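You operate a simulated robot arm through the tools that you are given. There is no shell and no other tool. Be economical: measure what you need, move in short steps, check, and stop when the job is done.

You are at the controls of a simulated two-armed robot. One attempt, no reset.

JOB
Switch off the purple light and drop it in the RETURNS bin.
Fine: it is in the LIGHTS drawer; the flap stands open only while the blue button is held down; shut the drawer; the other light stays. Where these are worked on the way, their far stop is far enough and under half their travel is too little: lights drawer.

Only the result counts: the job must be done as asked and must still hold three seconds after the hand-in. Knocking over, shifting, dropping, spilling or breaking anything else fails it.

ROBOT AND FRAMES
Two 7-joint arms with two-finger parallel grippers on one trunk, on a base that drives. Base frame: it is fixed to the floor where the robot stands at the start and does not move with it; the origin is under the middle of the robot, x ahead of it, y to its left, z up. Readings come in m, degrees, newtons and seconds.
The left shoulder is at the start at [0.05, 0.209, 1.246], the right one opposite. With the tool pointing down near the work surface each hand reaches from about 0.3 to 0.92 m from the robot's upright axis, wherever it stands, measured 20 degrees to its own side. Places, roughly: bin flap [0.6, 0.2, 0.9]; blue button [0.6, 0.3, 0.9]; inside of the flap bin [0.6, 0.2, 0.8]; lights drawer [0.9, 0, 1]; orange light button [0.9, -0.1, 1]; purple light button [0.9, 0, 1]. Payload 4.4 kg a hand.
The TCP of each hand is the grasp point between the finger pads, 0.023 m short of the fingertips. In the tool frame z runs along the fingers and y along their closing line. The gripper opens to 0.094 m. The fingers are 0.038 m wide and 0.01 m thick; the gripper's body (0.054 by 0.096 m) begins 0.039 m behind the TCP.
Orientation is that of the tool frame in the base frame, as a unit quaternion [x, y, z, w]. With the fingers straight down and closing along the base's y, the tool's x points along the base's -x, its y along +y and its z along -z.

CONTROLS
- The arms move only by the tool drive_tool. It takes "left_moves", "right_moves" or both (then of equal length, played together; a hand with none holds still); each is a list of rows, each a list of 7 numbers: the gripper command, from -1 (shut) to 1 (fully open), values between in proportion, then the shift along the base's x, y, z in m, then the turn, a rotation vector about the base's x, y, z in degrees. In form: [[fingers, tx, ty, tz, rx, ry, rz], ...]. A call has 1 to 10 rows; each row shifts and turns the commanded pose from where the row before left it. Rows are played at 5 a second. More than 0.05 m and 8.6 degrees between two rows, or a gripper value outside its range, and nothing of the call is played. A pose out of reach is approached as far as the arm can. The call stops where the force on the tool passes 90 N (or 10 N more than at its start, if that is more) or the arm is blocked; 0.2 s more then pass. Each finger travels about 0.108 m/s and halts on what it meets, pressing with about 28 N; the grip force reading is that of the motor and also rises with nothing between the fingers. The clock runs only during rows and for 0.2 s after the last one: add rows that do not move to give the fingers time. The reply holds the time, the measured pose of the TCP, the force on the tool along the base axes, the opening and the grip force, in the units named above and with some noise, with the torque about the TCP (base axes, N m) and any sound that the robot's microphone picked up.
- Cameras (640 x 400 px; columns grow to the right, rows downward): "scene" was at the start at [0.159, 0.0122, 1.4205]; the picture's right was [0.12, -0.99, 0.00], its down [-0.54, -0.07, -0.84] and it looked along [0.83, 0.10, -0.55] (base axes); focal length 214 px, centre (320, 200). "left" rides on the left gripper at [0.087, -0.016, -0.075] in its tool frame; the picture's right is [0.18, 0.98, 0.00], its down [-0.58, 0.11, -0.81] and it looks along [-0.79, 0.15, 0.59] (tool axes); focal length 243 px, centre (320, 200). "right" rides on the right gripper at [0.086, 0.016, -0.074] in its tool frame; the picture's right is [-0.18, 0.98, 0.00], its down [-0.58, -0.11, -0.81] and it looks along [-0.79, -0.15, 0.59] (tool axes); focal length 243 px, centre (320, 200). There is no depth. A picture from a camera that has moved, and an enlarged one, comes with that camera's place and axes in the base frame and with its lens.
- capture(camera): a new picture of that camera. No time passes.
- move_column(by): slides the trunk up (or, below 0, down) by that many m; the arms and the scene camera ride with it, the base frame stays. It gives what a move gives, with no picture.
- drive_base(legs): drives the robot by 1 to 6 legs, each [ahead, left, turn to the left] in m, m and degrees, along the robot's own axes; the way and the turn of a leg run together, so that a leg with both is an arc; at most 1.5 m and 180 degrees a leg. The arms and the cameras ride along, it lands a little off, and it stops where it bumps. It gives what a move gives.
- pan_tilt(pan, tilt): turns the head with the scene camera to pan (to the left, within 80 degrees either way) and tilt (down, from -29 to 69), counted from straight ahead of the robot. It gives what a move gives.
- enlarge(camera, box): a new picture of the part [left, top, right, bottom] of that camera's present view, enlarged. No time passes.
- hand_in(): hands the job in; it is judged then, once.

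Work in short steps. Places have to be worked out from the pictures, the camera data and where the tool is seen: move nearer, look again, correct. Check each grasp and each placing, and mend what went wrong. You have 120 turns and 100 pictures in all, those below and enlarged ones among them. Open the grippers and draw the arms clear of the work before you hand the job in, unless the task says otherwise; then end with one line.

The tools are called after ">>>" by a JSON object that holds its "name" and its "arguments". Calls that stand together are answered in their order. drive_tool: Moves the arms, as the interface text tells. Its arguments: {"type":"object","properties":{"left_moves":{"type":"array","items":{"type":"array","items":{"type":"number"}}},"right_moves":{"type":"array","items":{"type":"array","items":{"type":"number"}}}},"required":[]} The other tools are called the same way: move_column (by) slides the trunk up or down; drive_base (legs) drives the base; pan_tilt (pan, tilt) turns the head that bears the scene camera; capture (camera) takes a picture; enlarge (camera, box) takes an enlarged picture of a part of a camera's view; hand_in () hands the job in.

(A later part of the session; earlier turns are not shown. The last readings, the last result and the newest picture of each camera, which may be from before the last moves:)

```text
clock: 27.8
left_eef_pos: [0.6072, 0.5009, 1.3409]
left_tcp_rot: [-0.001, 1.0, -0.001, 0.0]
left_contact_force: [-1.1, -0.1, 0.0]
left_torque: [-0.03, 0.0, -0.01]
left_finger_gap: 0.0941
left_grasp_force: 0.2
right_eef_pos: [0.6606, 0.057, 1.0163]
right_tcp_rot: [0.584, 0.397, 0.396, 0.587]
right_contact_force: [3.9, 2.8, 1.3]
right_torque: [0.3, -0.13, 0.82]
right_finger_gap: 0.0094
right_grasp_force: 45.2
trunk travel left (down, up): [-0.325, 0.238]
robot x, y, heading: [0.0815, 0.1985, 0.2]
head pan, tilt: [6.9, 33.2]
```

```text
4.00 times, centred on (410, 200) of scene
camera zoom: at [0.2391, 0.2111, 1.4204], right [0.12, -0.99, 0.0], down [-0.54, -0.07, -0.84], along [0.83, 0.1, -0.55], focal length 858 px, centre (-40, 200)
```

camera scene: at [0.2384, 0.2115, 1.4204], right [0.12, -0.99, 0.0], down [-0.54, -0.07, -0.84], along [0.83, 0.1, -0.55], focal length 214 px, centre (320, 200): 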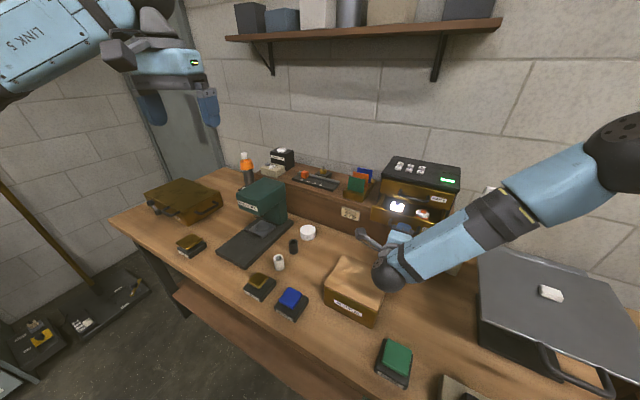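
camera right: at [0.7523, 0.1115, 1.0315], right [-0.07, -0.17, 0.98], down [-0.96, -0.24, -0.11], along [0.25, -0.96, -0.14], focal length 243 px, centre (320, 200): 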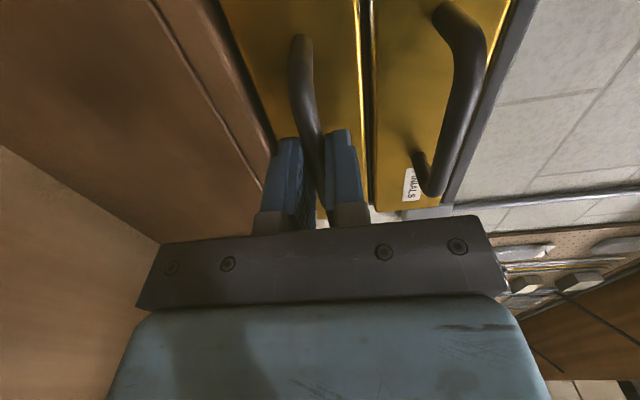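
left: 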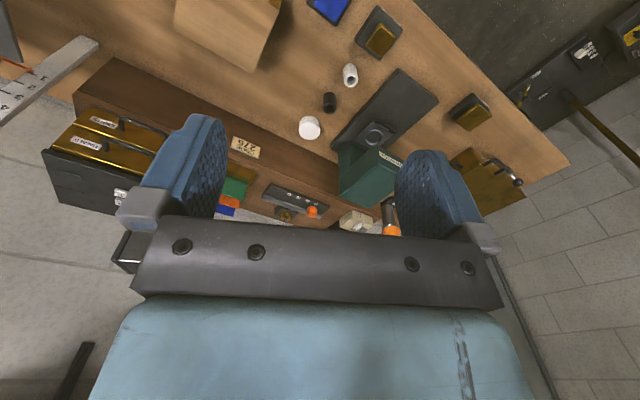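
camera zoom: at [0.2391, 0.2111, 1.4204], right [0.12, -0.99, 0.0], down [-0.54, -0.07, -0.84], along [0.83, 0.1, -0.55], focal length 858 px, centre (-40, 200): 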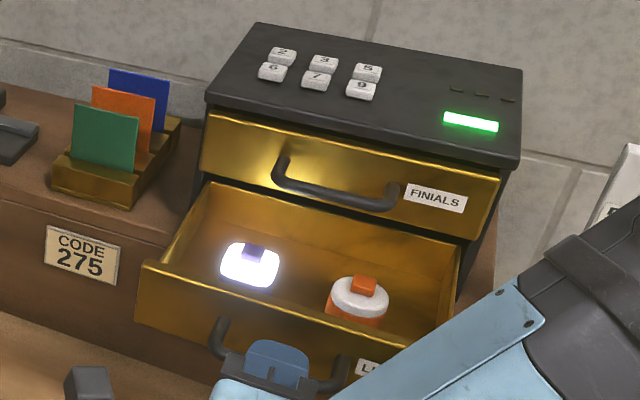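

The lit purple light sits on the left and the unlit orange one on the right. I pull further to make room from above.

>>> {"name": "drive_tool", "arguments": {"right_moves": [[-1, -0.0139, 0.0056, 0, 0, 0, 0], [-1, -0.0139, 0.0056, 0, 0, 0, 0], [-1, 0, 0, 0, 0, 0, 0]]}}

>>> {"name": "enlarge", "arguments": {"camera": "scene", "box": [340, 150, 480, 250]}}

```text
clock: 28.6
left_eef_pos: [0.6075, 0.5004, 1.3397]
left_tcp_rot: [-0.001, 1.0, 0.0, -0.001]
left_contact_force: [1.6, -0.6, -0.6]
left_torque: [0.0, 0.01, 0.03]
left_finger_gap: 0.0937
left_grasp_force: 0.1
right_eef_pos: [0.6325, 0.067, 1.0134]
right_tcp_rot: [0.585, 0.399, 0.394, 0.586]
right_contact_force: [-0.1, 0.2, -0.7]
right_torque: [0.01, -0.02, 0.02]
right_finger_gap: 0.0003
right_grasp_force: 42.3
trunk travel left (down, up): [-0.325, 0.238]
robot x, y, heading: [0.0768, 0.195, 0.2]
head pan, tilt: [6.9, 33.2]
```

```text
4.00 times, centred on (410, 200) of scene
camera zoom: at [0.2398, 0.2101, 1.42], right [0.12, -0.99, 0.0], down [-0.54, -0.07, -0.84], along [0.83, 0.1, -0.55], focal length 858 px, centre (-40, 200)
```

zoom: 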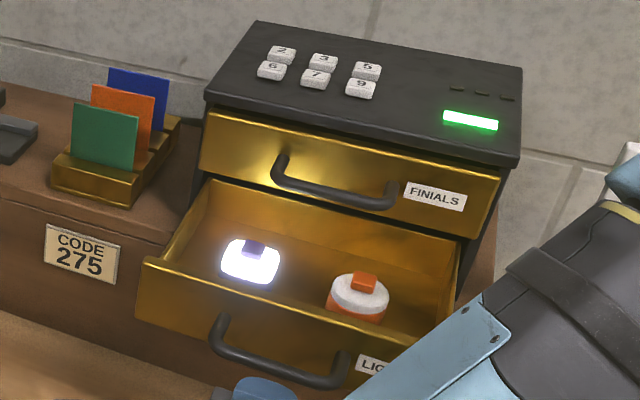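

The hand slid off as the drawer hit its far stop, about 0.145 m out. I retreat, lift, and turn the hand back to pointing down and forward, with the fingers opening.

>>> {"name": "drive_tool", "arguments": {"right_moves": [[-1, -0.03, 0.012, 0, 0, 0, 0], [-1, -0.02, 0.008, 0.01, 0, 0, 0], [-1, 0, 0, 0.03, -7.58, 3.07, 0], [-1, 0, 0, 0.03, -7.58, 3.07, 0], [-1, 0, 0, 0.03, -7.58, 3.07, 0], [-1, 0, 0, 0.03, -7.58, 3.07, 0], [-1, 0, 0, 0.03, -7.58, 3.07, 0], [-1, 0, 0, 0.03, -7.58, 3.07, 0], [-1, 0, 0, 0.03, -7.58, 3.07, 0], [-1, 0, 0, 0.02, -7.58, 3.07, 0]]}}

>>> {"name": "drive_tool", "arguments": {"right_moves": [[1, 0, 0, 0.01, -7.58, 3.07, 0], [1, 0, 0, 0.01, -7.58, 3.07, 0], [1, 0, 0, 0.01, -7.58, 3.07, 0], [1, 0.02, 0, 0.0, 2.95, 7.29, 0], [1, 0.02, 0, 0.0, 2.95, 7.29, 0], [1, 0.02, 0, 0.0, 2.95, 7.29, 0], [1, 0.02, 0, 0.0, 2.95, 7.29, 0], [1, 0, 0, 0.0, 2.95, 7.29, 0], [1, 0, 0, 0.0, 2.95, 7.29, 0], [1, 0, 0, 0.0, 2.95, 7.29, 0]]}}

>>> {"name": "capture", "arguments": {"camera": "right"}}

```text
clock: 30.8
left_eef_pos: [0.6056, 0.4995, 1.3403]
left_tcp_rot: [-0.001, 1.0, -0.001, 0.0]
left_contact_force: [0.1, 0.0, -0.1]
left_torque: [-0.03, 0.02, -0.03]
left_finger_gap: 0.0937
left_grasp_force: 0.0
right_eef_pos: [0.5822, 0.0879, 1.255]
right_tcp_rot: [0.278, 0.651, 0.015, 0.706]
right_contact_force: [-0.1, -1.2, -0.5]
right_torque: [-0.03, 0.03, 0.04]
right_finger_gap: 0.0
right_grasp_force: 42.3
trunk travel left (down, up): [-0.325, 0.238]
robot x, y, heading: [0.0787, 0.1985, 0.4]
head pan, tilt: [6.9, 33.2]
```

```text
clock: 33.0
left_eef_pos: [0.6067, 0.5003, 1.3406]
left_tcp_rot: [-0.001, 1.0, 0.0, -0.001]
left_contact_force: [0.6, -0.7, 0.3]
left_torque: [0.03, 0.0, -0.01]
left_finger_gap: 0.0941
left_grasp_force: 0.1
right_eef_pos: [0.6645, 0.0854, 1.2831]
right_tcp_rot: [0.182, 0.937, -0.056, 0.292]
right_contact_force: [0.0, 0.7, 0.4]
right_torque: [0.0, -0.01, 0.0]
right_finger_gap: 0.094
right_grasp_force: 0.0
trunk travel left (down, up): [-0.325, 0.238]
robot x, y, heading: [0.0811, 0.1989, 0.1]
head pan, tilt: [6.9, 33.2]
```

```text
60 pictures are left
camera right: at [0.5652, 0.1433, 1.297], right [0.51, 0.85, 0.11], down [-0.02, -0.11, 0.99], along [0.86, -0.51, -0.04], focal length 243 px, centre (320, 200)
```

right: 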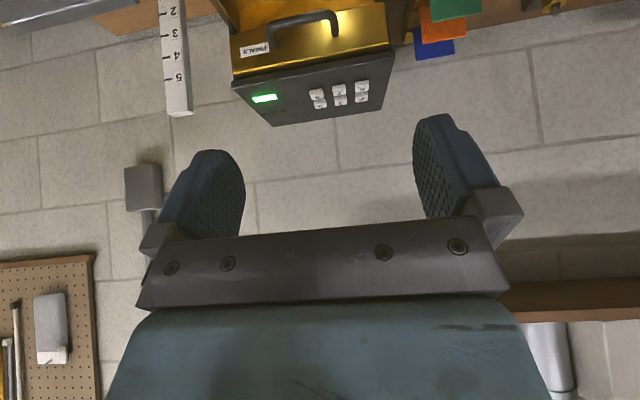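

I bring the hand vertical so its camera sees into the drawer.

>>> {"name": "drive_tool", "arguments": {"right_moves": [[1, 0, 0, 0.0, 2.62, 6.49, 0], [1, 0, 0, 0.0, 2.62, 6.49, 0], [1, 0, 0, 0.0, 2.62, 6.49, 0], [1, 0, 0, 0.0, 2.62, 6.49, 0], [1, 0, 0, 0.0, 2.62, 6.49, 0], [1, 0, 0, 0.0, 0, 0, 0]]}}

>>> {"name": "enlarge", "arguments": {"camera": "right", "box": [220, 10, 440, 150]}}

>>> {"name": "enlarge", "arguments": {"camera": "scene", "box": [370, 180, 460, 240]}}

```text
clock: 34.4
left_eef_pos: [0.6054, 0.5015, 1.3404]
left_tcp_rot: [-0.001, 1.0, 0.0, 0.0]
left_contact_force: [-0.3, 0.2, 0.3]
left_torque: [0.0, -0.04, 0.02]
left_finger_gap: 0.0939
left_grasp_force: 0.0
right_eef_pos: [0.662, 0.0865, 1.2843]
right_tcp_rot: [0.191, 0.981, 0.001, -0.002]
right_contact_force: [0.1, -0.1, -0.7]
right_torque: [0.02, 0.0, -0.02]
right_finger_gap: 0.0941
right_grasp_force: 0.1
trunk travel left (down, up): [-0.325, 0.238]
robot x, y, heading: [0.0768, 0.1976, -0.1]
head pan, tilt: [6.9, 33.2]
```

```text
2.86 times, centred on (330, 80) of right
camera zoom: at [0.589, 0.1339, 1.3608], right [0.54, 0.84, 0.0], down [0.5, -0.32, 0.8], along [0.68, -0.43, -0.6], focal length 693 px, centre (291, 543)
```

zoom: 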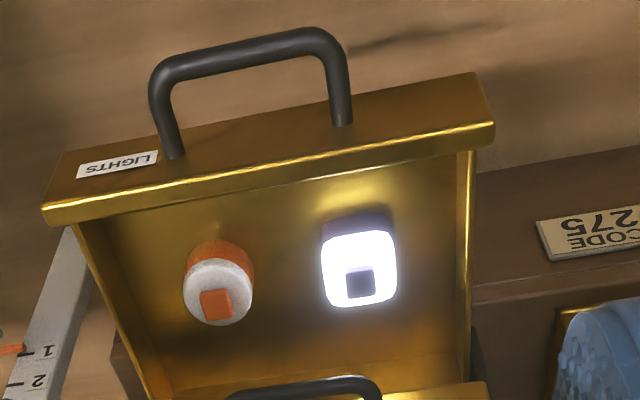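

```text
6.67 times, centred on (415, 210) of scene
camera zoom: at [0.2382, 0.211, 1.4205], right [0.12, -0.99, 0.0], down [-0.54, -0.07, -0.84], along [0.83, 0.1, -0.55], focal length 1430 px, centre (-313, 133)
```

zoom: 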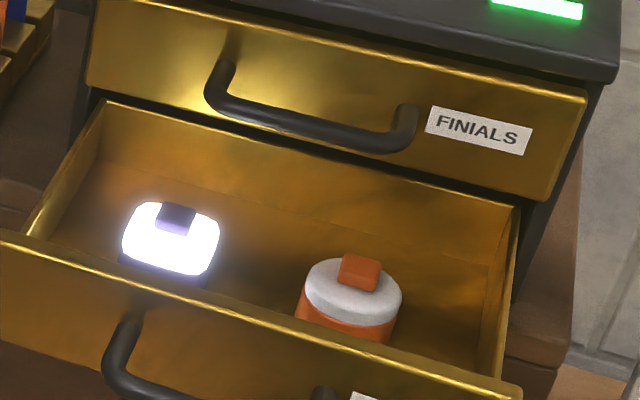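

Purple button triangulates to (0.793, 0.050, 1.024), about 4 cm in front of the FINIALS bar, so a vertical press clears. I close the fingers and hover above it.

>>> {"name": "drive_tool", "arguments": {"right_moves": [[-1, 0.032, -0.009, -0.01, 0, 0, 0], [-1, 0.032, -0.009, -0.02, 0, 0, 0], [-1, 0.032, -0.009, -0.03, 0, 0, 0], [-1, 0.03, -0.0075, -0.03, 0, 0, 0], [-1, 0, 0, -0.04, 0, 0, 0], [-1, 0, 0, -0.03, 0, 0, 0], [-1, 0, 0, -0.024, 0, 0, 0], [-1, 0, 0, -0.02, 0, 0, 0], [-1, 0, 0, 0, 0, 0, 0]]}}

>>> {"name": "capture", "arguments": {"camera": "right"}}

>>> {"name": "enlarge", "arguments": {"camera": "scene", "box": [350, 160, 460, 240]}}

```text
clock: 36.4
left_eef_pos: [0.6066, 0.4998, 1.3411]
left_tcp_rot: [-0.001, 1.0, 0.0, 0.001]
left_contact_force: [0.6, 0.7, -0.4]
left_torque: [-0.01, 0.05, -0.02]
left_finger_gap: 0.0937
left_grasp_force: 0.0
right_eef_pos: [0.7893, 0.0528, 1.0813]
right_tcp_rot: [0.191, 0.982, 0.0, -0.002]
right_contact_force: [0.6, 0.3, 0.1]
right_torque: [0.01, 0.01, -0.02]
right_finger_gap: 0.0
right_grasp_force: 27.8
trunk travel left (down, up): [-0.325, 0.238]
robot x, y, heading: [0.0808, 0.1993, -0.1]
head pan, tilt: [6.9, 33.2]
```

```text
57 pictures are left
camera right: at [0.7153, 0.1, 1.1567], right [0.54, 0.84, 0.0], down [0.5, -0.32, 0.8], along [0.68, -0.43, -0.59], focal length 243 px, centre (320, 200)
```

right: 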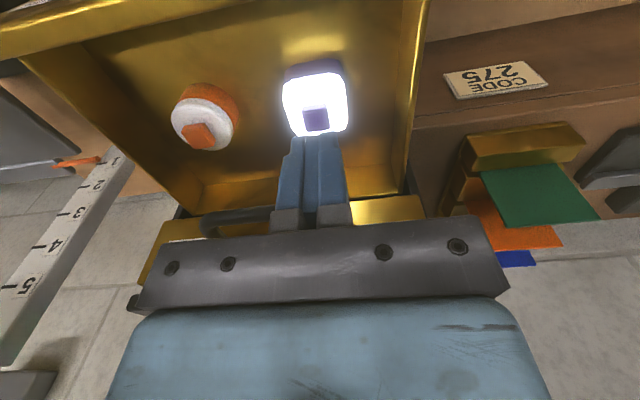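

```text
5.00 times, centred on (405, 200) of scene
camera zoom: at [0.2385, 0.2109, 1.4205], right [0.12, -0.99, 0.0], down [-0.54, -0.07, -0.84], along [0.83, 0.1, -0.55], focal length 1072 px, centre (-105, 200)
```

zoom: 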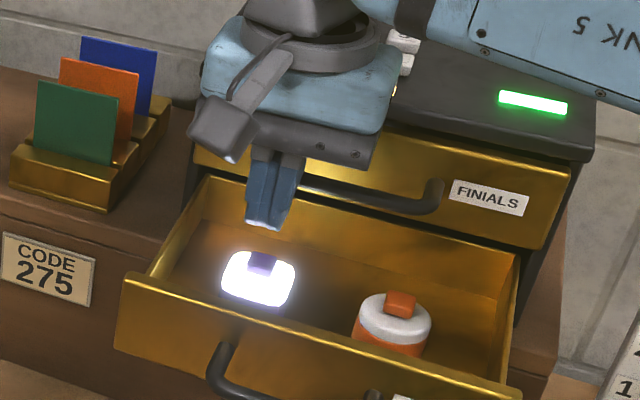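

Alignment is good. I press down in small steps and then rise.

>>> {"name": "drive_tool", "arguments": {"right_moves": [[-1, 0, -0.002, -0.015, 0, 0, 0], [-1, 0, 0, -0.012, 0, 0, 0], [-1, 0, 0, -0.005, 0, 0, 0], [-1, 0, 0, -0.003, 0, 0, 0], [-1, 0, 0, -0.002, 0, 0, 0]]}}

>>> {"name": "enlarge", "arguments": {"camera": "scene", "box": [350, 160, 460, 240]}}

```text
clock: 37.6
left_eef_pos: [0.6062, 0.5009, 1.3421]
left_tcp_rot: [0.0, 1.0, 0.0, 0.0]
left_contact_force: [-0.5, -0.7, -0.8]
left_torque: [-0.02, 0.01, -0.01]
left_finger_gap: 0.0939
left_grasp_force: 0.1
right_eef_pos: [0.7886, 0.0516, 1.0448]
right_tcp_rot: [0.191, 0.982, 0.001, -0.001]
right_contact_force: [0.1, -1.4, 6.4]
right_torque: [-0.01, -0.06, 0.01]
right_finger_gap: 0.0
right_grasp_force: 28.0
trunk travel left (down, up): [-0.325, 0.238]
robot x, y, heading: [0.0788, 0.1992, 0.2]
head pan, tilt: [6.9, 33.2]
heard: click
```

```text
5.00 times, centred on (405, 200) of scene
camera zoom: at [0.2379, 0.2108, 1.4207], right [0.12, -0.99, 0.0], down [-0.54, -0.07, -0.84], along [0.83, 0.1, -0.55], focal length 1072 px, centre (-105, 200)
```

zoom: 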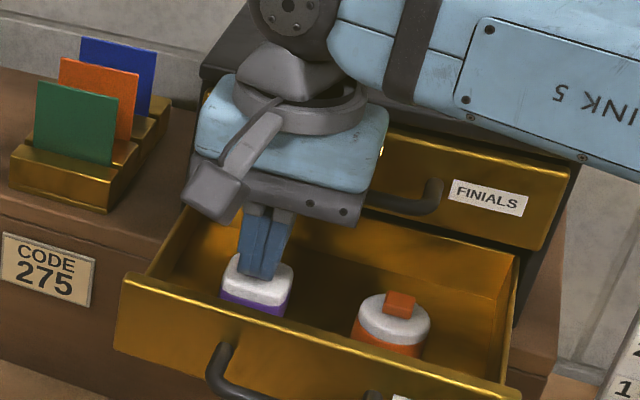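

It clicked and the light went dark. I lift straight up, open the fingers partway, and look at the light.

>>> {"name": "drive_tool", "arguments": {"right_moves": [[-1, 0, 0, 0.015, 0, 0, 0], [-1, 0, 0, 0.03, 0, 0, 0], [0.45, 0, 0, 0.03, 0, 0, 0], [0.45, 0, 0, 0.0, 0, 0, 0], [0.45, 0, 0, 0.0, 0, 0, 0]]}}

>>> {"name": "capture", "arguments": {"camera": "right"}}

>>> {"name": "enlarge", "arguments": {"camera": "scene", "box": [350, 160, 460, 240]}}

```text
clock: 38.8
left_eef_pos: [0.6066, 0.5005, 1.3403]
left_tcp_rot: [-0.002, 1.0, 0.0, 0.0]
left_contact_force: [-0.1, -0.6, 0.5]
left_torque: [0.01, -0.01, 0.0]
left_finger_gap: 0.0939
left_grasp_force: 0.1
right_eef_pos: [0.7888, 0.0496, 1.1176]
right_tcp_rot: [0.191, 0.982, 0.001, -0.003]
right_contact_force: [-0.1, -0.9, -0.8]
right_torque: [0.01, 0.02, 0.02]
right_finger_gap: 0.0682
right_grasp_force: 0.1
trunk travel left (down, up): [-0.325, 0.238]
robot x, y, heading: [0.0758, 0.199, -0.4]
head pan, tilt: [6.9, 33.2]
```

```text
54 pictures are left
camera right: at [0.7157, 0.0971, 1.194], right [0.54, 0.84, 0.0], down [0.5, -0.32, 0.8], along [0.68, -0.43, -0.59], focal length 243 px, centre (320, 200)
```

right: 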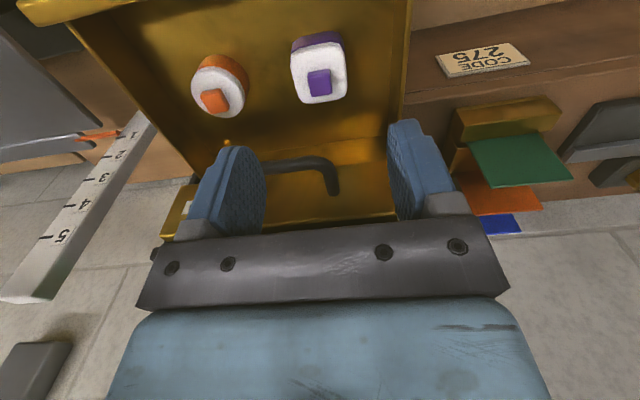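

```text
5.00 times, centred on (405, 200) of scene
camera zoom: at [0.2386, 0.2108, 1.4205], right [0.12, -0.99, 0.0], down [-0.54, -0.07, -0.84], along [0.83, 0.1, -0.55], focal length 1072 px, centre (-105, 200)
```

zoom: 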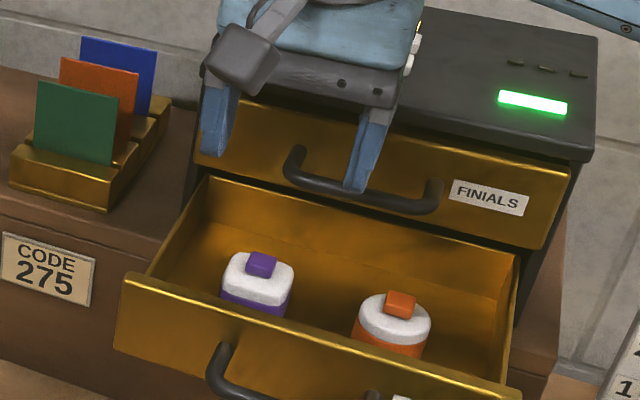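

The light is about 0.04 m wide and centred near (0.788, 0.052). I descend around it partway and check.

>>> {"name": "drive_tool", "arguments": {"right_moves": [[0.45, -0.003, 0.003, -0.02, 0, 0, 0], [0.45, 0, 0, -0.025, 0, 0, 0], [0.45, 0, 0, -0.025, 0, 0, 0], [0.45, 0, 0, 0, 0, 0, 0]]}}

>>> {"name": "capture", "arguments": {"camera": "right"}}

>>> {"name": "enlarge", "arguments": {"camera": "scene", "box": [350, 160, 460, 240]}}

```text
clock: 39.8
left_eef_pos: [0.6072, 0.5013, 1.341]
left_tcp_rot: [-0.001, 1.0, 0.0, 0.0]
left_contact_force: [0.1, -0.6, -0.3]
left_torque: [-0.01, 0.0, 0.01]
left_finger_gap: 0.0938
left_grasp_force: 0.1
right_eef_pos: [0.7869, 0.0529, 1.0488]
right_tcp_rot: [0.192, 0.981, 0.0, -0.001]
right_contact_force: [-1.3, -0.4, -0.2]
right_torque: [0.02, 0.01, 0.0]
right_finger_gap: 0.0682
right_grasp_force: 0.0
trunk travel left (down, up): [-0.325, 0.238]
robot x, y, heading: [0.0778, 0.2005, 0.3]
head pan, tilt: [6.9, 33.2]
```

```text
52 pictures are left
camera right: at [0.7124, 0.0999, 1.1247], right [0.54, 0.84, 0.0], down [0.5, -0.32, 0.8], along [0.68, -0.43, -0.59], focal length 243 px, centre (320, 200)
```

right: 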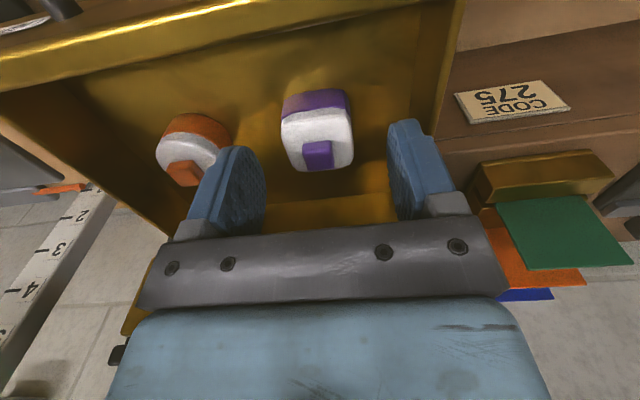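

```text
5.00 times, centred on (405, 200) of scene
camera zoom: at [0.2384, 0.2109, 1.4205], right [0.12, -0.99, 0.0], down [-0.54, -0.07, -0.84], along [0.83, 0.1, -0.55], focal length 1072 px, centre (-105, 200)
```

zoom: 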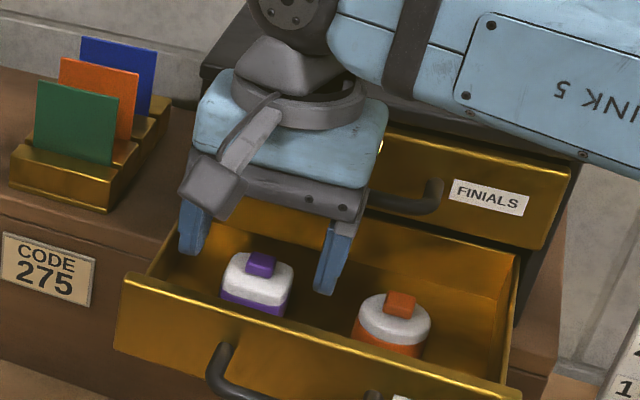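

Centred, with room to the drawer wall and to the orange light. I narrow slightly and descend to z≈1.006.

>>> {"name": "drive_tool", "arguments": {"right_moves": [[0.28, 0, 0, 0, 0, 0, 0], [0.28, 0, 0, -0.012, 0, 0, 0], [0.28, 0, 0, -0.012, 0, 0, 0], [0.28, 0, 0, -0.01, 0, 0, 0], [0.28, 0, 0, -0.008, 0, 0, 0], [0.28, 0, 0, 0, 0, 0, 0]]}}

>>> {"name": "capture", "arguments": {"camera": "right"}}

>>> {"name": "enlarge", "arguments": {"camera": "scene", "box": [350, 160, 460, 240]}}

```text
clock: 41.0
left_eef_pos: [0.6033, 0.4983, 1.3433]
left_tcp_rot: [0.0, 1.0, 0.0, 0.002]
left_contact_force: [-0.2, -0.5, -0.9]
left_torque: [0.05, 0.07, -0.01]
left_finger_gap: 0.0939
left_grasp_force: 0.0
right_eef_pos: [0.7883, 0.0538, 1.0329]
right_tcp_rot: [0.192, 0.981, 0.011, 0.014]
right_contact_force: [-7.4, -0.9, 48.2]
right_torque: [-1.26, -1.48, -0.53]
right_finger_gap: 0.0604
right_grasp_force: 0.2
trunk travel left (down, up): [-0.325, 0.238]
robot x, y, heading: [0.0799, 0.1993, -0.0]
head pan, tilt: [6.9, 33.2]
stopped in row 5 (right hand): the force on the tool passed its limit at 95 N (the readings are from after the stop); the commanded pose is now the measured one
```

```text
50 pictures are left
camera right: at [0.7123, 0.1001, 1.1072], right [0.54, 0.84, 0.03], down [0.47, -0.33, 0.82], along [0.7, -0.43, -0.58], focal length 243 px, centre (320, 200)
```

right: 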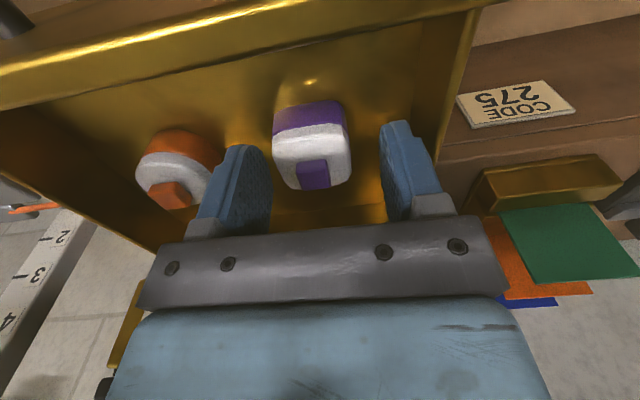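

```text
5.00 times, centred on (405, 200) of scene
camera zoom: at [0.2336, 0.2094, 1.421], right [0.12, -0.99, 0.0], down [-0.54, -0.06, -0.84], along [0.83, 0.1, -0.54], focal length 1072 px, centre (-105, 200)
```

zoom: 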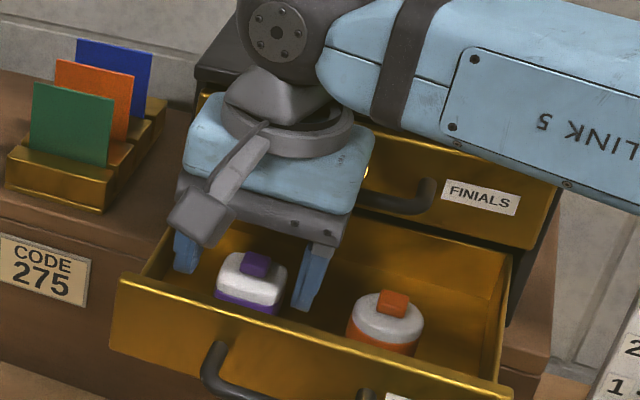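

At z 1.033 the gripper body met the FINIALS handle, judging by the torque pointing toward it. I lift and lean the hand back 20° so it comes in beneath the handle.

>>> {"name": "drive_tool", "arguments": {"right_moves": [[0.28, 0, 0, 0.02, 0, 0, 0], [0.28, 0, 0, 0.03, 0, 0, 0], [0.28, 0, 0, 0.0, -2.5, -6.18, 0], [0.28, 0, 0, 0.0, -2.5, -6.18, 0], [0.28, 0, 0, 0.0, -2.5, -6.18, 0], [0.28, 0, 0, 0.0, 0, 0, 0]]}}

>>> {"name": "capture", "arguments": {"camera": "right"}}

>>> {"name": "enlarge", "arguments": {"camera": "scene", "box": [350, 150, 480, 240]}}

```text
clock: 42.4
left_eef_pos: [0.6069, 0.5012, 1.341]
left_tcp_rot: [-0.001, 1.0, -0.001, 0.0]
left_contact_force: [-0.2, -0.7, -0.8]
left_torque: [-0.05, 0.02, 0.0]
left_finger_gap: 0.0941
left_grasp_force: 0.2
right_eef_pos: [0.7906, 0.0543, 1.072]
right_tcp_rot: [0.187, 0.966, -0.026, 0.178]
right_contact_force: [0.3, -0.4, 0.3]
right_torque: [0.0, 0.0, -0.02]
right_finger_gap: 0.0603
right_grasp_force: 0.1
trunk travel left (down, up): [-0.325, 0.238]
robot x, y, heading: [0.0788, 0.1991, 0.0]
head pan, tilt: [6.9, 33.2]
```

```text
48 pictures are left
camera right: at [0.6969, 0.1081, 1.1127], right [0.52, 0.85, 0.08], down [0.2, -0.21, 0.96], along [0.83, -0.49, -0.28], focal length 243 px, centre (320, 200)
```

right: 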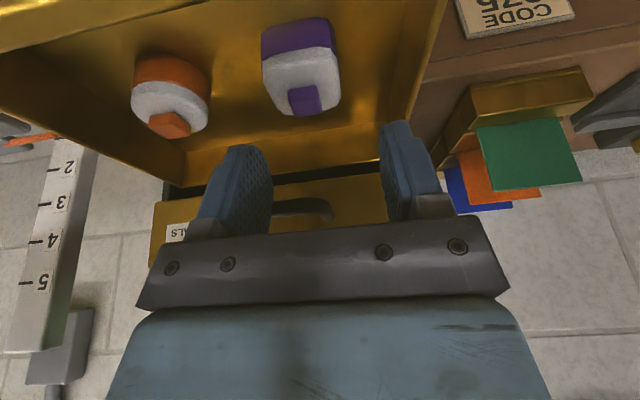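

```text
4.44 times, centred on (415, 195) of scene
camera zoom: at [0.2391, 0.2106, 1.4204], right [0.12, -0.99, 0.0], down [-0.54, -0.07, -0.84], along [0.83, 0.1, -0.55], focal length 953 px, centre (-102, 222)
```

zoom: 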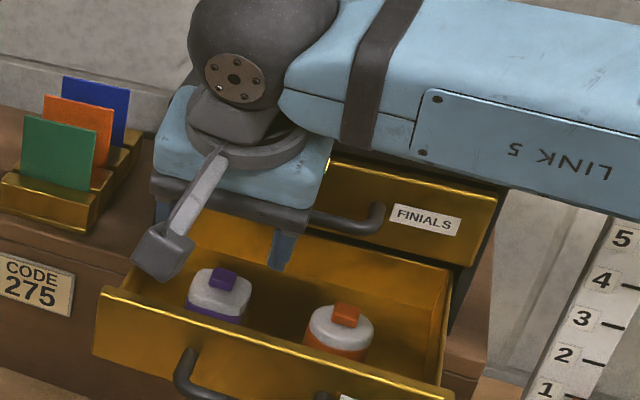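

I correct the lateral offset by 5 mm and descend toward z≈1.012 in small steps.

>>> {"name": "drive_tool", "arguments": {"right_moves": [[0.28, -0.004, -0.0035, -0.01, 0, 0, 0], [0.28, 0, 0, -0.015, 0, 0, 0], [0.28, 0, 0, -0.015, 0, 0, 0], [0.28, 0, 0, -0.01, 0, 0, 0], [0.28, 0, 0, -0.01, 0, 0, 0], [0.28, 0, 0, 0, 0, 0, 0]]}}

>>> {"name": "capture", "arguments": {"camera": "right"}}

>>> {"name": "enlarge", "arguments": {"camera": "scene", "box": [350, 150, 480, 240]}}

```text
clock: 43.8
left_eef_pos: [0.6014, 0.5014, 1.3443]
left_tcp_rot: [-0.002, 1.0, 0.0, 0.002]
left_contact_force: [-0.2, 0.2, -0.1]
left_torque: [-0.01, 0.01, 0.0]
left_finger_gap: 0.0937
left_grasp_force: 0.0
right_eef_pos: [0.7844, 0.0523, 1.0217]
right_tcp_rot: [0.188, 0.965, -0.025, 0.183]
right_contact_force: [-0.5, -2.7, 48.0]
right_torque: [-1.37, 1.01, 0.01]
right_finger_gap: 0.0609
right_grasp_force: 0.4
trunk travel left (down, up): [-0.325, 0.238]
robot x, y, heading: [0.0751, 0.1961, 0.2]
head pan, tilt: [6.9, 33.2]
```

```text
46 pictures are left
camera right: at [0.6901, 0.1058, 1.061], right [0.52, 0.85, 0.09], down [0.18, -0.21, 0.96], along [0.83, -0.49, -0.27], focal length 243 px, centre (320, 200)
```

right: 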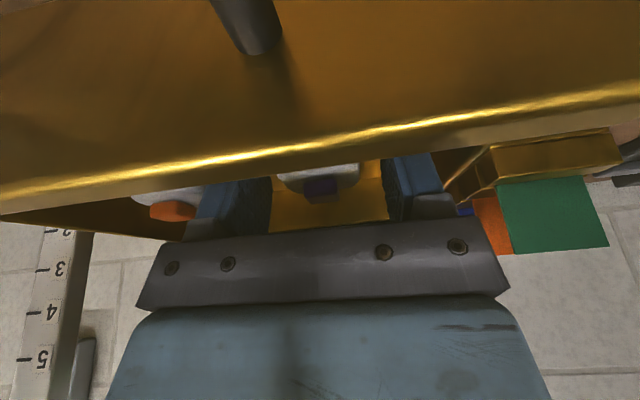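

```text
4.44 times, centred on (415, 195) of scene
camera zoom: at [0.2327, 0.2118, 1.422], right [0.12, -0.99, 0.0], down [-0.54, -0.07, -0.84], along [0.83, 0.1, -0.54], focal length 953 px, centre (-102, 222)
```

zoom: 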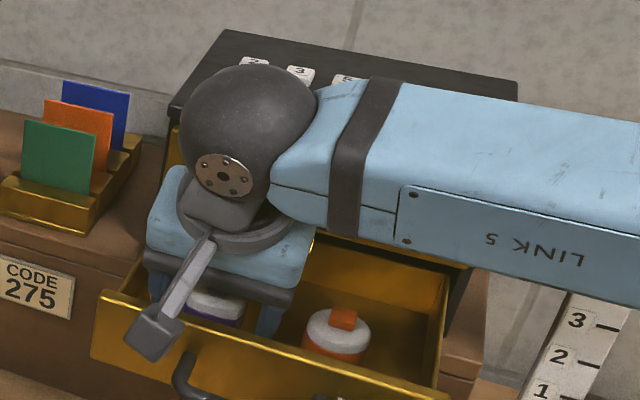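

The right fingertip has touched the drawer floor (48 N through that finger), so this is low enough. I ease up 12 mm in command and close on the light.

>>> {"name": "drive_tool", "arguments": {"right_moves": [[0.28, 0, 0, 0.012, 0, 0, 0], [0.28, 0, 0, 0, 0, 0, 0], [0.0, 0, 0, 0, 0, 0, 0], [-0.4, 0, 0, 0, 0, 0, 0], [-1, 0, 0, 0, 0, 0, 0], [-1, 0, 0, 0, 0, 0, 0]]}}

>>> {"name": "capture", "arguments": {"camera": "right"}}

```text
clock: 45.2
left_eef_pos: [0.6068, 0.5011, 1.3404]
left_tcp_rot: [-0.001, 1.0, 0.0, 0.0]
left_contact_force: [0.6, 0.3, -0.2]
left_torque: [-0.03, -0.02, -0.03]
left_finger_gap: 0.094
left_grasp_force: 0.2
right_eef_pos: [0.7863, 0.0508, 1.0235]
right_tcp_rot: [0.187, 0.966, -0.027, 0.177]
right_contact_force: [1.0, -0.4, -0.9]
right_torque: [-0.02, -0.03, 0.02]
right_finger_gap: 0.0383
right_grasp_force: 27.8
trunk travel left (down, up): [-0.325, 0.238]
robot x, y, heading: [0.0831, 0.199, 0.0]
head pan, tilt: [6.9, 33.2]
```

```text
44 pictures are left
camera right: at [0.6928, 0.105, 1.0651], right [0.52, 0.85, 0.08], down [0.2, -0.21, 0.96], along [0.83, -0.49, -0.28], focal length 243 px, centre (320, 200)
```

right: 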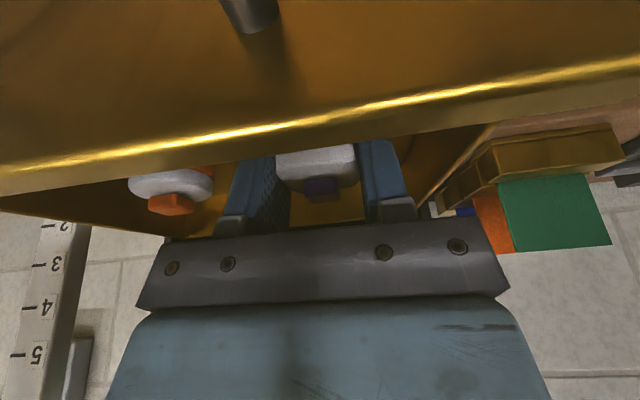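

The light is held (gap 38 mm). I lift it up and slightly back from the handle.

>>> {"name": "drive_tool", "arguments": {"right_moves": [[-1, 0, 0, 0.015, 0, 0, 0], [-1, -0.005, 0.002, 0.02, 0, 0, 0], [-1, -0.01, 0.004, 0.025, 0, 0, 0], [-1, -0.01, 0.004, 0.03, 0, 0, 0], [-1, -0.02, 0.008, 0.03, 0, 0, 0], [-1, -0.02, 0.008, 0.02, 0, 0, 0], [-1, 0, 0, 0, 0, 0, 0]]}}

>>> {"name": "capture", "arguments": {"camera": "scene"}}

>>> {"name": "capture", "arguments": {"camera": "right"}}

```text
clock: 46.8
left_eef_pos: [0.6067, 0.5004, 1.3408]
left_tcp_rot: [0.0, 1.0, 0.0, -0.001]
left_contact_force: [0.0, 0.4, -0.5]
left_torque: [-0.01, 0.0, -0.02]
left_finger_gap: 0.0941
left_grasp_force: 0.0
right_eef_pos: [0.7222, 0.0765, 1.1654]
right_tcp_rot: [0.188, 0.966, -0.027, 0.177]
right_contact_force: [0.1, 0.5, -0.5]
right_torque: [-0.02, 0.03, 0.0]
right_finger_gap: 0.0381
right_grasp_force: 28.2
trunk travel left (down, up): [-0.325, 0.238]
robot x, y, heading: [0.0793, 0.1949, -0.0]
head pan, tilt: [6.9, 33.2]
```

```text
43 pictures are left
camera scene: at [0.2392, 0.2104, 1.4204], right [0.12, -0.99, 0.0], down [-0.54, -0.07, -0.84], along [0.83, 0.1, -0.55], focal length 214 px, centre (320, 200)
```

scene: 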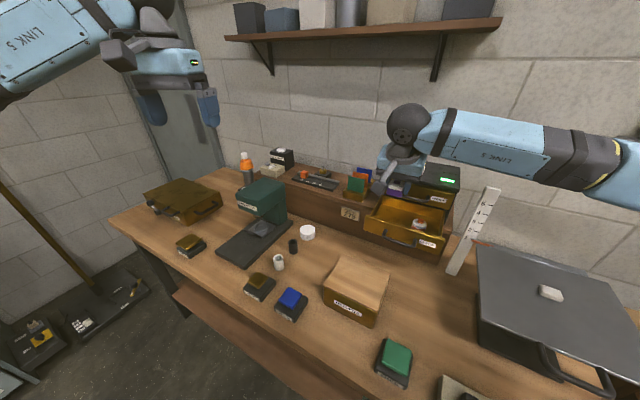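

```text
42 pictures are left
camera right: at [0.6278, 0.1299, 1.2053], right [0.52, 0.85, 0.08], down [0.2, -0.21, 0.96], along [0.83, -0.49, -0.28], focal length 243 px, centre (320, 200)
```

right: 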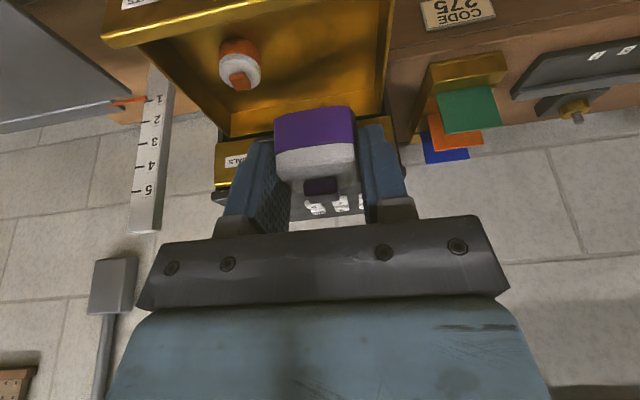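

The purple light is held and dark. Now I locate the blue button and the bin more precisely.

>>> {"name": "enlarge", "arguments": {"camera": "scene", "box": [230, 240, 420, 390]}}

>>> {"name": "capture", "arguments": {"camera": "left"}}

```text
2.67 times, centred on (325, 315) of scene
camera zoom: at [0.2392, 0.2104, 1.4204], right [0.12, -0.99, 0.0], down [-0.54, -0.07, -0.84], along [0.83, 0.1, -0.55], focal length 572 px, centre (307, -107)
```

zoom: 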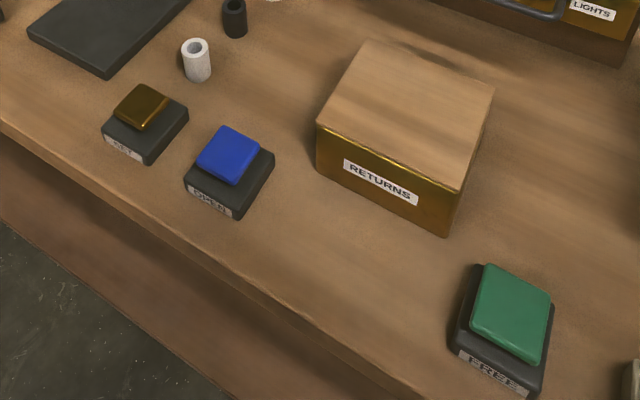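

```text
40 pictures are left
camera left: at [0.5199, 0.4835, 1.4149], right [-0.19, 0.98, 0.0], down [0.58, 0.11, 0.81], along [0.79, 0.15, -0.59], focal length 243 px, centre (320, 200)
```

left: 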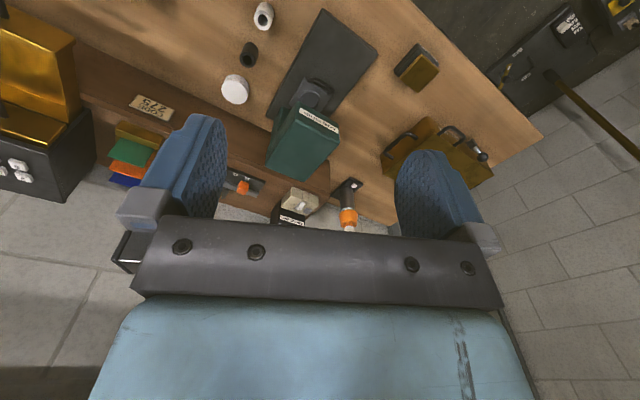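

Blue button top at about (0.575, 0.331, 0.866); the bin's top is centred at (0.626, 0.151, 0.909). I bring the closed left hand over the button.

>>> {"name": "drive_tool", "arguments": {"left_moves": [[-1, -0.008, -0.042, -0.025, 0, 0, 0], [-1, -0.008, -0.042, -0.025, 0, 0, 0], [-1, -0.008, -0.042, -0.025, 0, 0, 0], [-1, -0.008, -0.043, -0.025, 0, 0, 0], [-1, 0, 0, -0.045, 0, 0, 0], [-1, 0, 0, -0.045, 0, 0, 0], [-1, 0, 0, -0.045, 0, 0, 0], [-1, 0, 0, -0.045, 0, 0, 0], [-1, 0, 0, -0.045, 0, 0, 0], [-1, 0, 0, -0.025, 0, 0, 0]]}}

>>> {"name": "capture", "arguments": {"camera": "left"}}

>>> {"name": "enlarge", "arguments": {"camera": "scene", "box": [230, 220, 420, 350]}}

```text
refused: row 4 steps farther than a row can; nothing moved
```

```text
39 pictures are left
camera left: at [0.5199, 0.4835, 1.4149], right [-0.19, 0.98, 0.0], down [0.58, 0.11, 0.81], along [0.79, 0.15, -0.59], focal length 243 px, centre (320, 200)
```

left: 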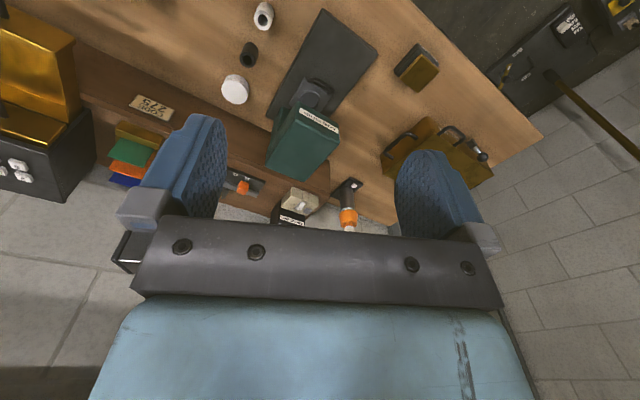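

```text
3.08 times, centred on (325, 285) of scene
camera zoom: at [0.2392, 0.2104, 1.4204], right [0.12, -0.99, 0.0], down [-0.54, -0.07, -0.84], along [0.83, 0.1, -0.55], focal length 660 px, centre (305, -62)
```

zoom: 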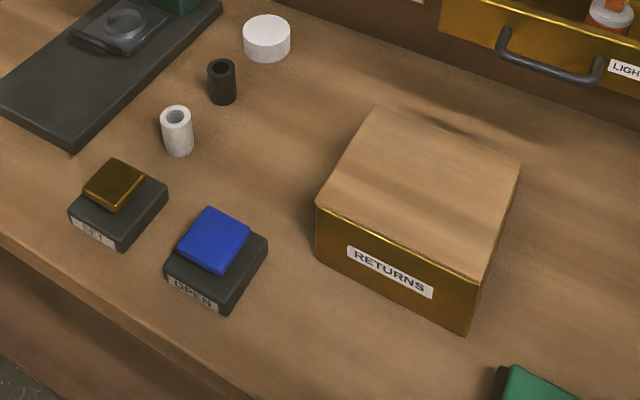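

One row was a hair too long, so I send it again with smaller steps.

>>> {"name": "drive_tool", "arguments": {"left_moves": [[-1, -0.008, -0.042, -0.02, 0, 0, 0], [-1, -0.008, -0.042, -0.02, 0, 0, 0], [-1, -0.008, -0.042, -0.02, 0, 0, 0], [-1, -0.008, -0.043, -0.02, 0, 0, 0], [-1, 0, 0, -0.045, 0, 0, 0], [-1, 0, 0, -0.045, 0, 0, 0], [-1, 0, 0, -0.045, 0, 0, 0], [-1, 0, 0, -0.045, 0, 0, 0], [-1, 0, 0, -0.045, 0, 0, 0], [-1, 0, 0, -0.045, 0, 0, 0]]}}

>>> {"name": "capture", "arguments": {"camera": "left"}}

>>> {"name": "enlarge", "arguments": {"camera": "scene", "box": [230, 220, 420, 350]}}

```text
clock: 49.0
left_eef_pos: [0.575, 0.3309, 0.9895]
left_tcp_rot: [-0.001, 1.0, -0.002, 0.0]
left_contact_force: [0.5, 0.3, 0.0]
left_torque: [0.0, 0.0, 0.02]
left_finger_gap: 0.0001
left_grasp_force: 27.7
right_eef_pos: [0.7228, 0.0781, 1.165]
right_tcp_rot: [0.186, 0.966, -0.027, 0.177]
right_contact_force: [0.0, -0.4, -0.3]
right_torque: [0.02, -0.01, 0.02]
right_finger_gap: 0.0383
right_grasp_force: 28.4
trunk travel left (down, up): [-0.325, 0.238]
robot x, y, heading: [0.0825, 0.1984, -0.2]
head pan, tilt: [6.9, 33.2]
```

```text
37 pictures are left
camera left: at [0.4874, 0.3148, 1.064], right [-0.19, 0.98, 0.0], down [0.58, 0.11, 0.81], along [0.79, 0.15, -0.59], focal length 243 px, centre (320, 200)
```

left: 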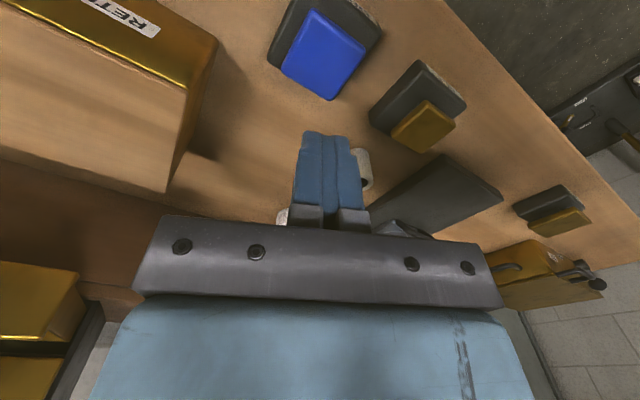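

```text
3.08 times, centred on (325, 285) of scene
camera zoom: at [0.2391, 0.2112, 1.4204], right [0.12, -0.99, 0.0], down [-0.54, -0.07, -0.84], along [0.83, 0.1, -0.55], focal length 660 px, centre (305, -62)
```

zoom: 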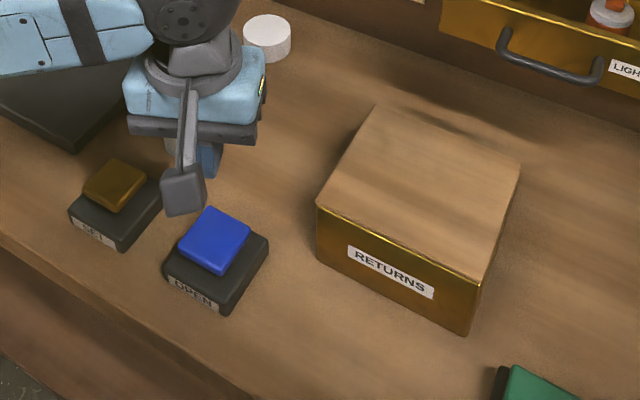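

Aligned with the blue button. I press it in steps and keep it held.

>>> {"name": "drive_tool", "arguments": {"left_moves": [[-1, -0.003, 0.001, -0.04, 0, 0, 0], [-1, 0, 0, -0.04, 0, 0, 0], [-1, 0, 0, -0.015, 0, 0, 0], [-1, 0, 0, -0.005, 0, 0, 0], [-1, 0, 0, -0.004, 0, 0, 0], [-1, 0, 0, 0, 0, 0, 0]]}}

>>> {"name": "enlarge", "arguments": {"camera": "scene", "box": [230, 220, 420, 350]}}

```text
clock: 50.4
left_eef_pos: [0.5718, 0.333, 0.8868]
left_tcp_rot: [-0.001, 1.0, 0.001, 0.001]
left_contact_force: [-0.9, -0.2, 3.3]
left_torque: [0.02, 0.07, -0.04]
left_finger_gap: 0.0004
left_grasp_force: 27.8
right_eef_pos: [0.7215, 0.0768, 1.1648]
right_tcp_rot: [0.187, 0.966, -0.026, 0.178]
right_contact_force: [0.0, -0.1, -0.1]
right_torque: [0.0, -0.01, 0.01]
right_finger_gap: 0.0382
right_grasp_force: 28.2
trunk travel left (down, up): [-0.325, 0.238]
robot x, y, heading: [0.0822, 0.2034, -0.0]
head pan, tilt: [6.9, 33.2]
```

```text
3.08 times, centred on (325, 285) of scene
camera zoom: at [0.2382, 0.2106, 1.4205], right [0.12, -0.99, 0.0], down [-0.54, -0.07, -0.84], along [0.83, 0.1, -0.55], focal length 660 px, centre (305, -62)
```

zoom: 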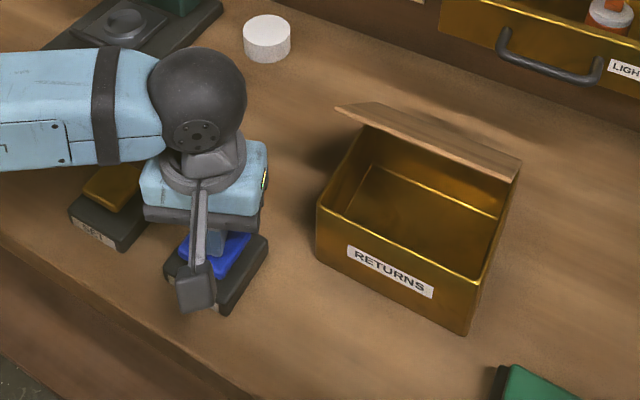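

The flap is open, hinged at the back. I press slightly deeper for margin, hold, and look from the right hand before entering.

>>> {"name": "drive_tool", "arguments": {"left_moves": [[-1, 0, 0, -0.002, 0, 0, 0], [-1, 0, 0, 0, 0, 0, 0], [-1, 0, 0, 0, 0, 0, 0]], "right_moves": [[-1, -0.04, 0.016, 0, 0, 0, 0], [-1, -0.04, 0.016, 0, 0, 0, 0], [-1, 0, 0, 0, 0, 0, 0]]}}

>>> {"name": "capture", "arguments": {"camera": "right"}}

>>> {"name": "enlarge", "arguments": {"camera": "scene", "box": [300, 200, 430, 320]}}

>>> {"name": "capture", "arguments": {"camera": "left"}}

```text
clock: 51.2
left_eef_pos: [0.5713, 0.3315, 0.8847]
left_tcp_rot: [-0.001, 1.0, 0.0, 0.0]
left_contact_force: [0.8, -0.2, 4.8]
left_torque: [0.0, 0.01, 0.01]
left_finger_gap: 0.0
left_grasp_force: 28.2
right_eef_pos: [0.641, 0.1095, 1.164]
right_tcp_rot: [0.187, 0.966, -0.026, 0.177]
right_contact_force: [0.3, 1.0, -0.7]
right_torque: [-0.01, 0.01, 0.03]
right_finger_gap: 0.0383
right_grasp_force: 28.2
trunk travel left (down, up): [-0.325, 0.238]
robot x, y, heading: [0.0788, 0.1959, 0.2]
head pan, tilt: [6.9, 33.2]
```

```text
34 pictures are left
camera right: at [0.5466, 0.163, 1.2049], right [0.52, 0.85, 0.08], down [0.2, -0.21, 0.96], along [0.83, -0.49, -0.28], focal length 243 px, centre (320, 200)
```

right: 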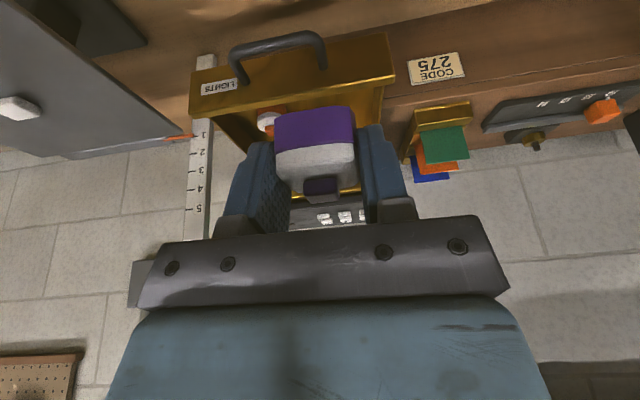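

```text
3.33 times, centred on (365, 260) of scene
camera zoom: at [0.2384, 0.2105, 1.4205], right [0.12, -0.99, 0.0], down [-0.54, -0.07, -0.84], along [0.83, 0.1, -0.55], focal length 715 px, centre (170, 0)
```

zoom: 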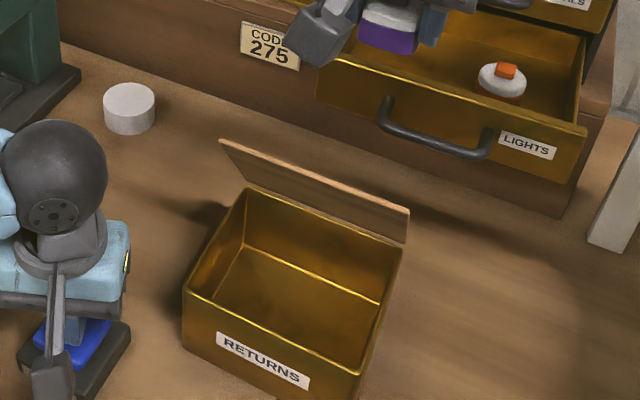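

```text
32 pictures are left
camera left: at [0.4842, 0.3154, 0.959], right [-0.19, 0.98, 0.0], down [0.58, 0.11, 0.81], along [0.79, 0.15, -0.59], focal length 243 px, centre (320, 200)
```

left: 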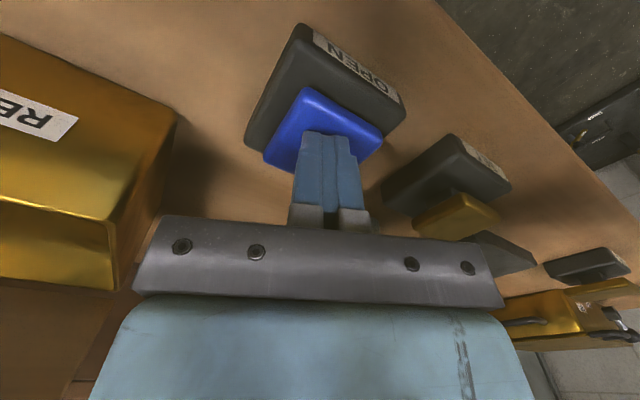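

The flap now stands nearly upright and the opening is clear. I move the light over the bin, toward its front half, still well above it.

>>> {"name": "drive_tool", "arguments": {"right_moves": [[-1, -0.0167, 0.0245, 0, 0, 0, 0], [-1, -0.0167, 0.0245, -0.02, 0, 0, 0], [-1, 0, 0, -0.04, 0, 0, 0], [-1, 0, 0, -0.04, 0, 0, 0], [-1, 0, 0, 0, 0, 0, 0]]}}

>>> {"name": "enlarge", "arguments": {"camera": "scene", "box": [280, 200, 430, 330]}}

>>> {"name": "capture", "arguments": {"camera": "right"}}

```text
clock: 52.4
left_eef_pos: [0.5702, 0.3324, 0.8838]
left_tcp_rot: [-0.001, 1.0, -0.001, 0.001]
left_contact_force: [-0.6, 1.3, 4.1]
left_torque: [0.02, 0.04, 0.0]
left_finger_gap: 0.0
left_grasp_force: 27.9
right_eef_pos: [0.6083, 0.1588, 1.064]
right_tcp_rot: [0.187, 0.966, -0.026, 0.178]
right_contact_force: [0.2, 0.3, -0.3]
right_torque: [0.02, -0.01, -0.02]
right_finger_gap: 0.0385
right_grasp_force: 28.7
trunk travel left (down, up): [-0.325, 0.238]
robot x, y, heading: [0.0813, 0.1957, -0.1]
head pan, tilt: [6.9, 33.2]
```

```text
3.08 times, centred on (355, 265) of scene
camera zoom: at [0.2381, 0.2106, 1.4206], right [0.12, -0.99, 0.0], down [-0.54, -0.07, -0.84], along [0.83, 0.1, -0.55], focal length 660 px, centre (212, 0)
```

zoom: 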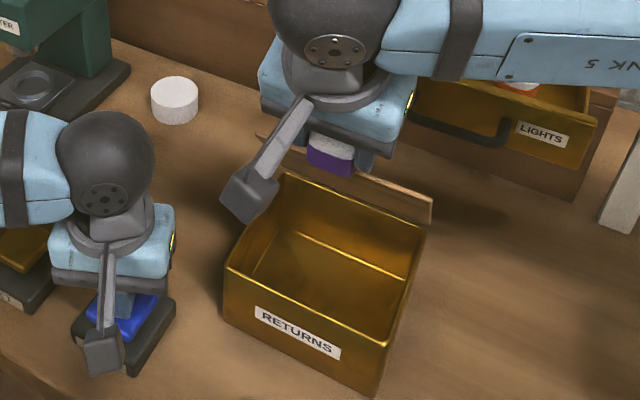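

```text
30 pictures are left
camera right: at [0.5144, 0.2124, 1.1048], right [0.52, 0.85, 0.08], down [0.2, -0.21, 0.96], along [0.83, -0.49, -0.28], focal length 243 px, centre (320, 200)
```

right: 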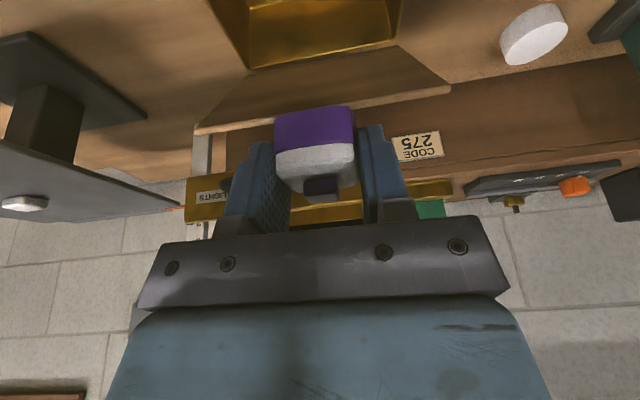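

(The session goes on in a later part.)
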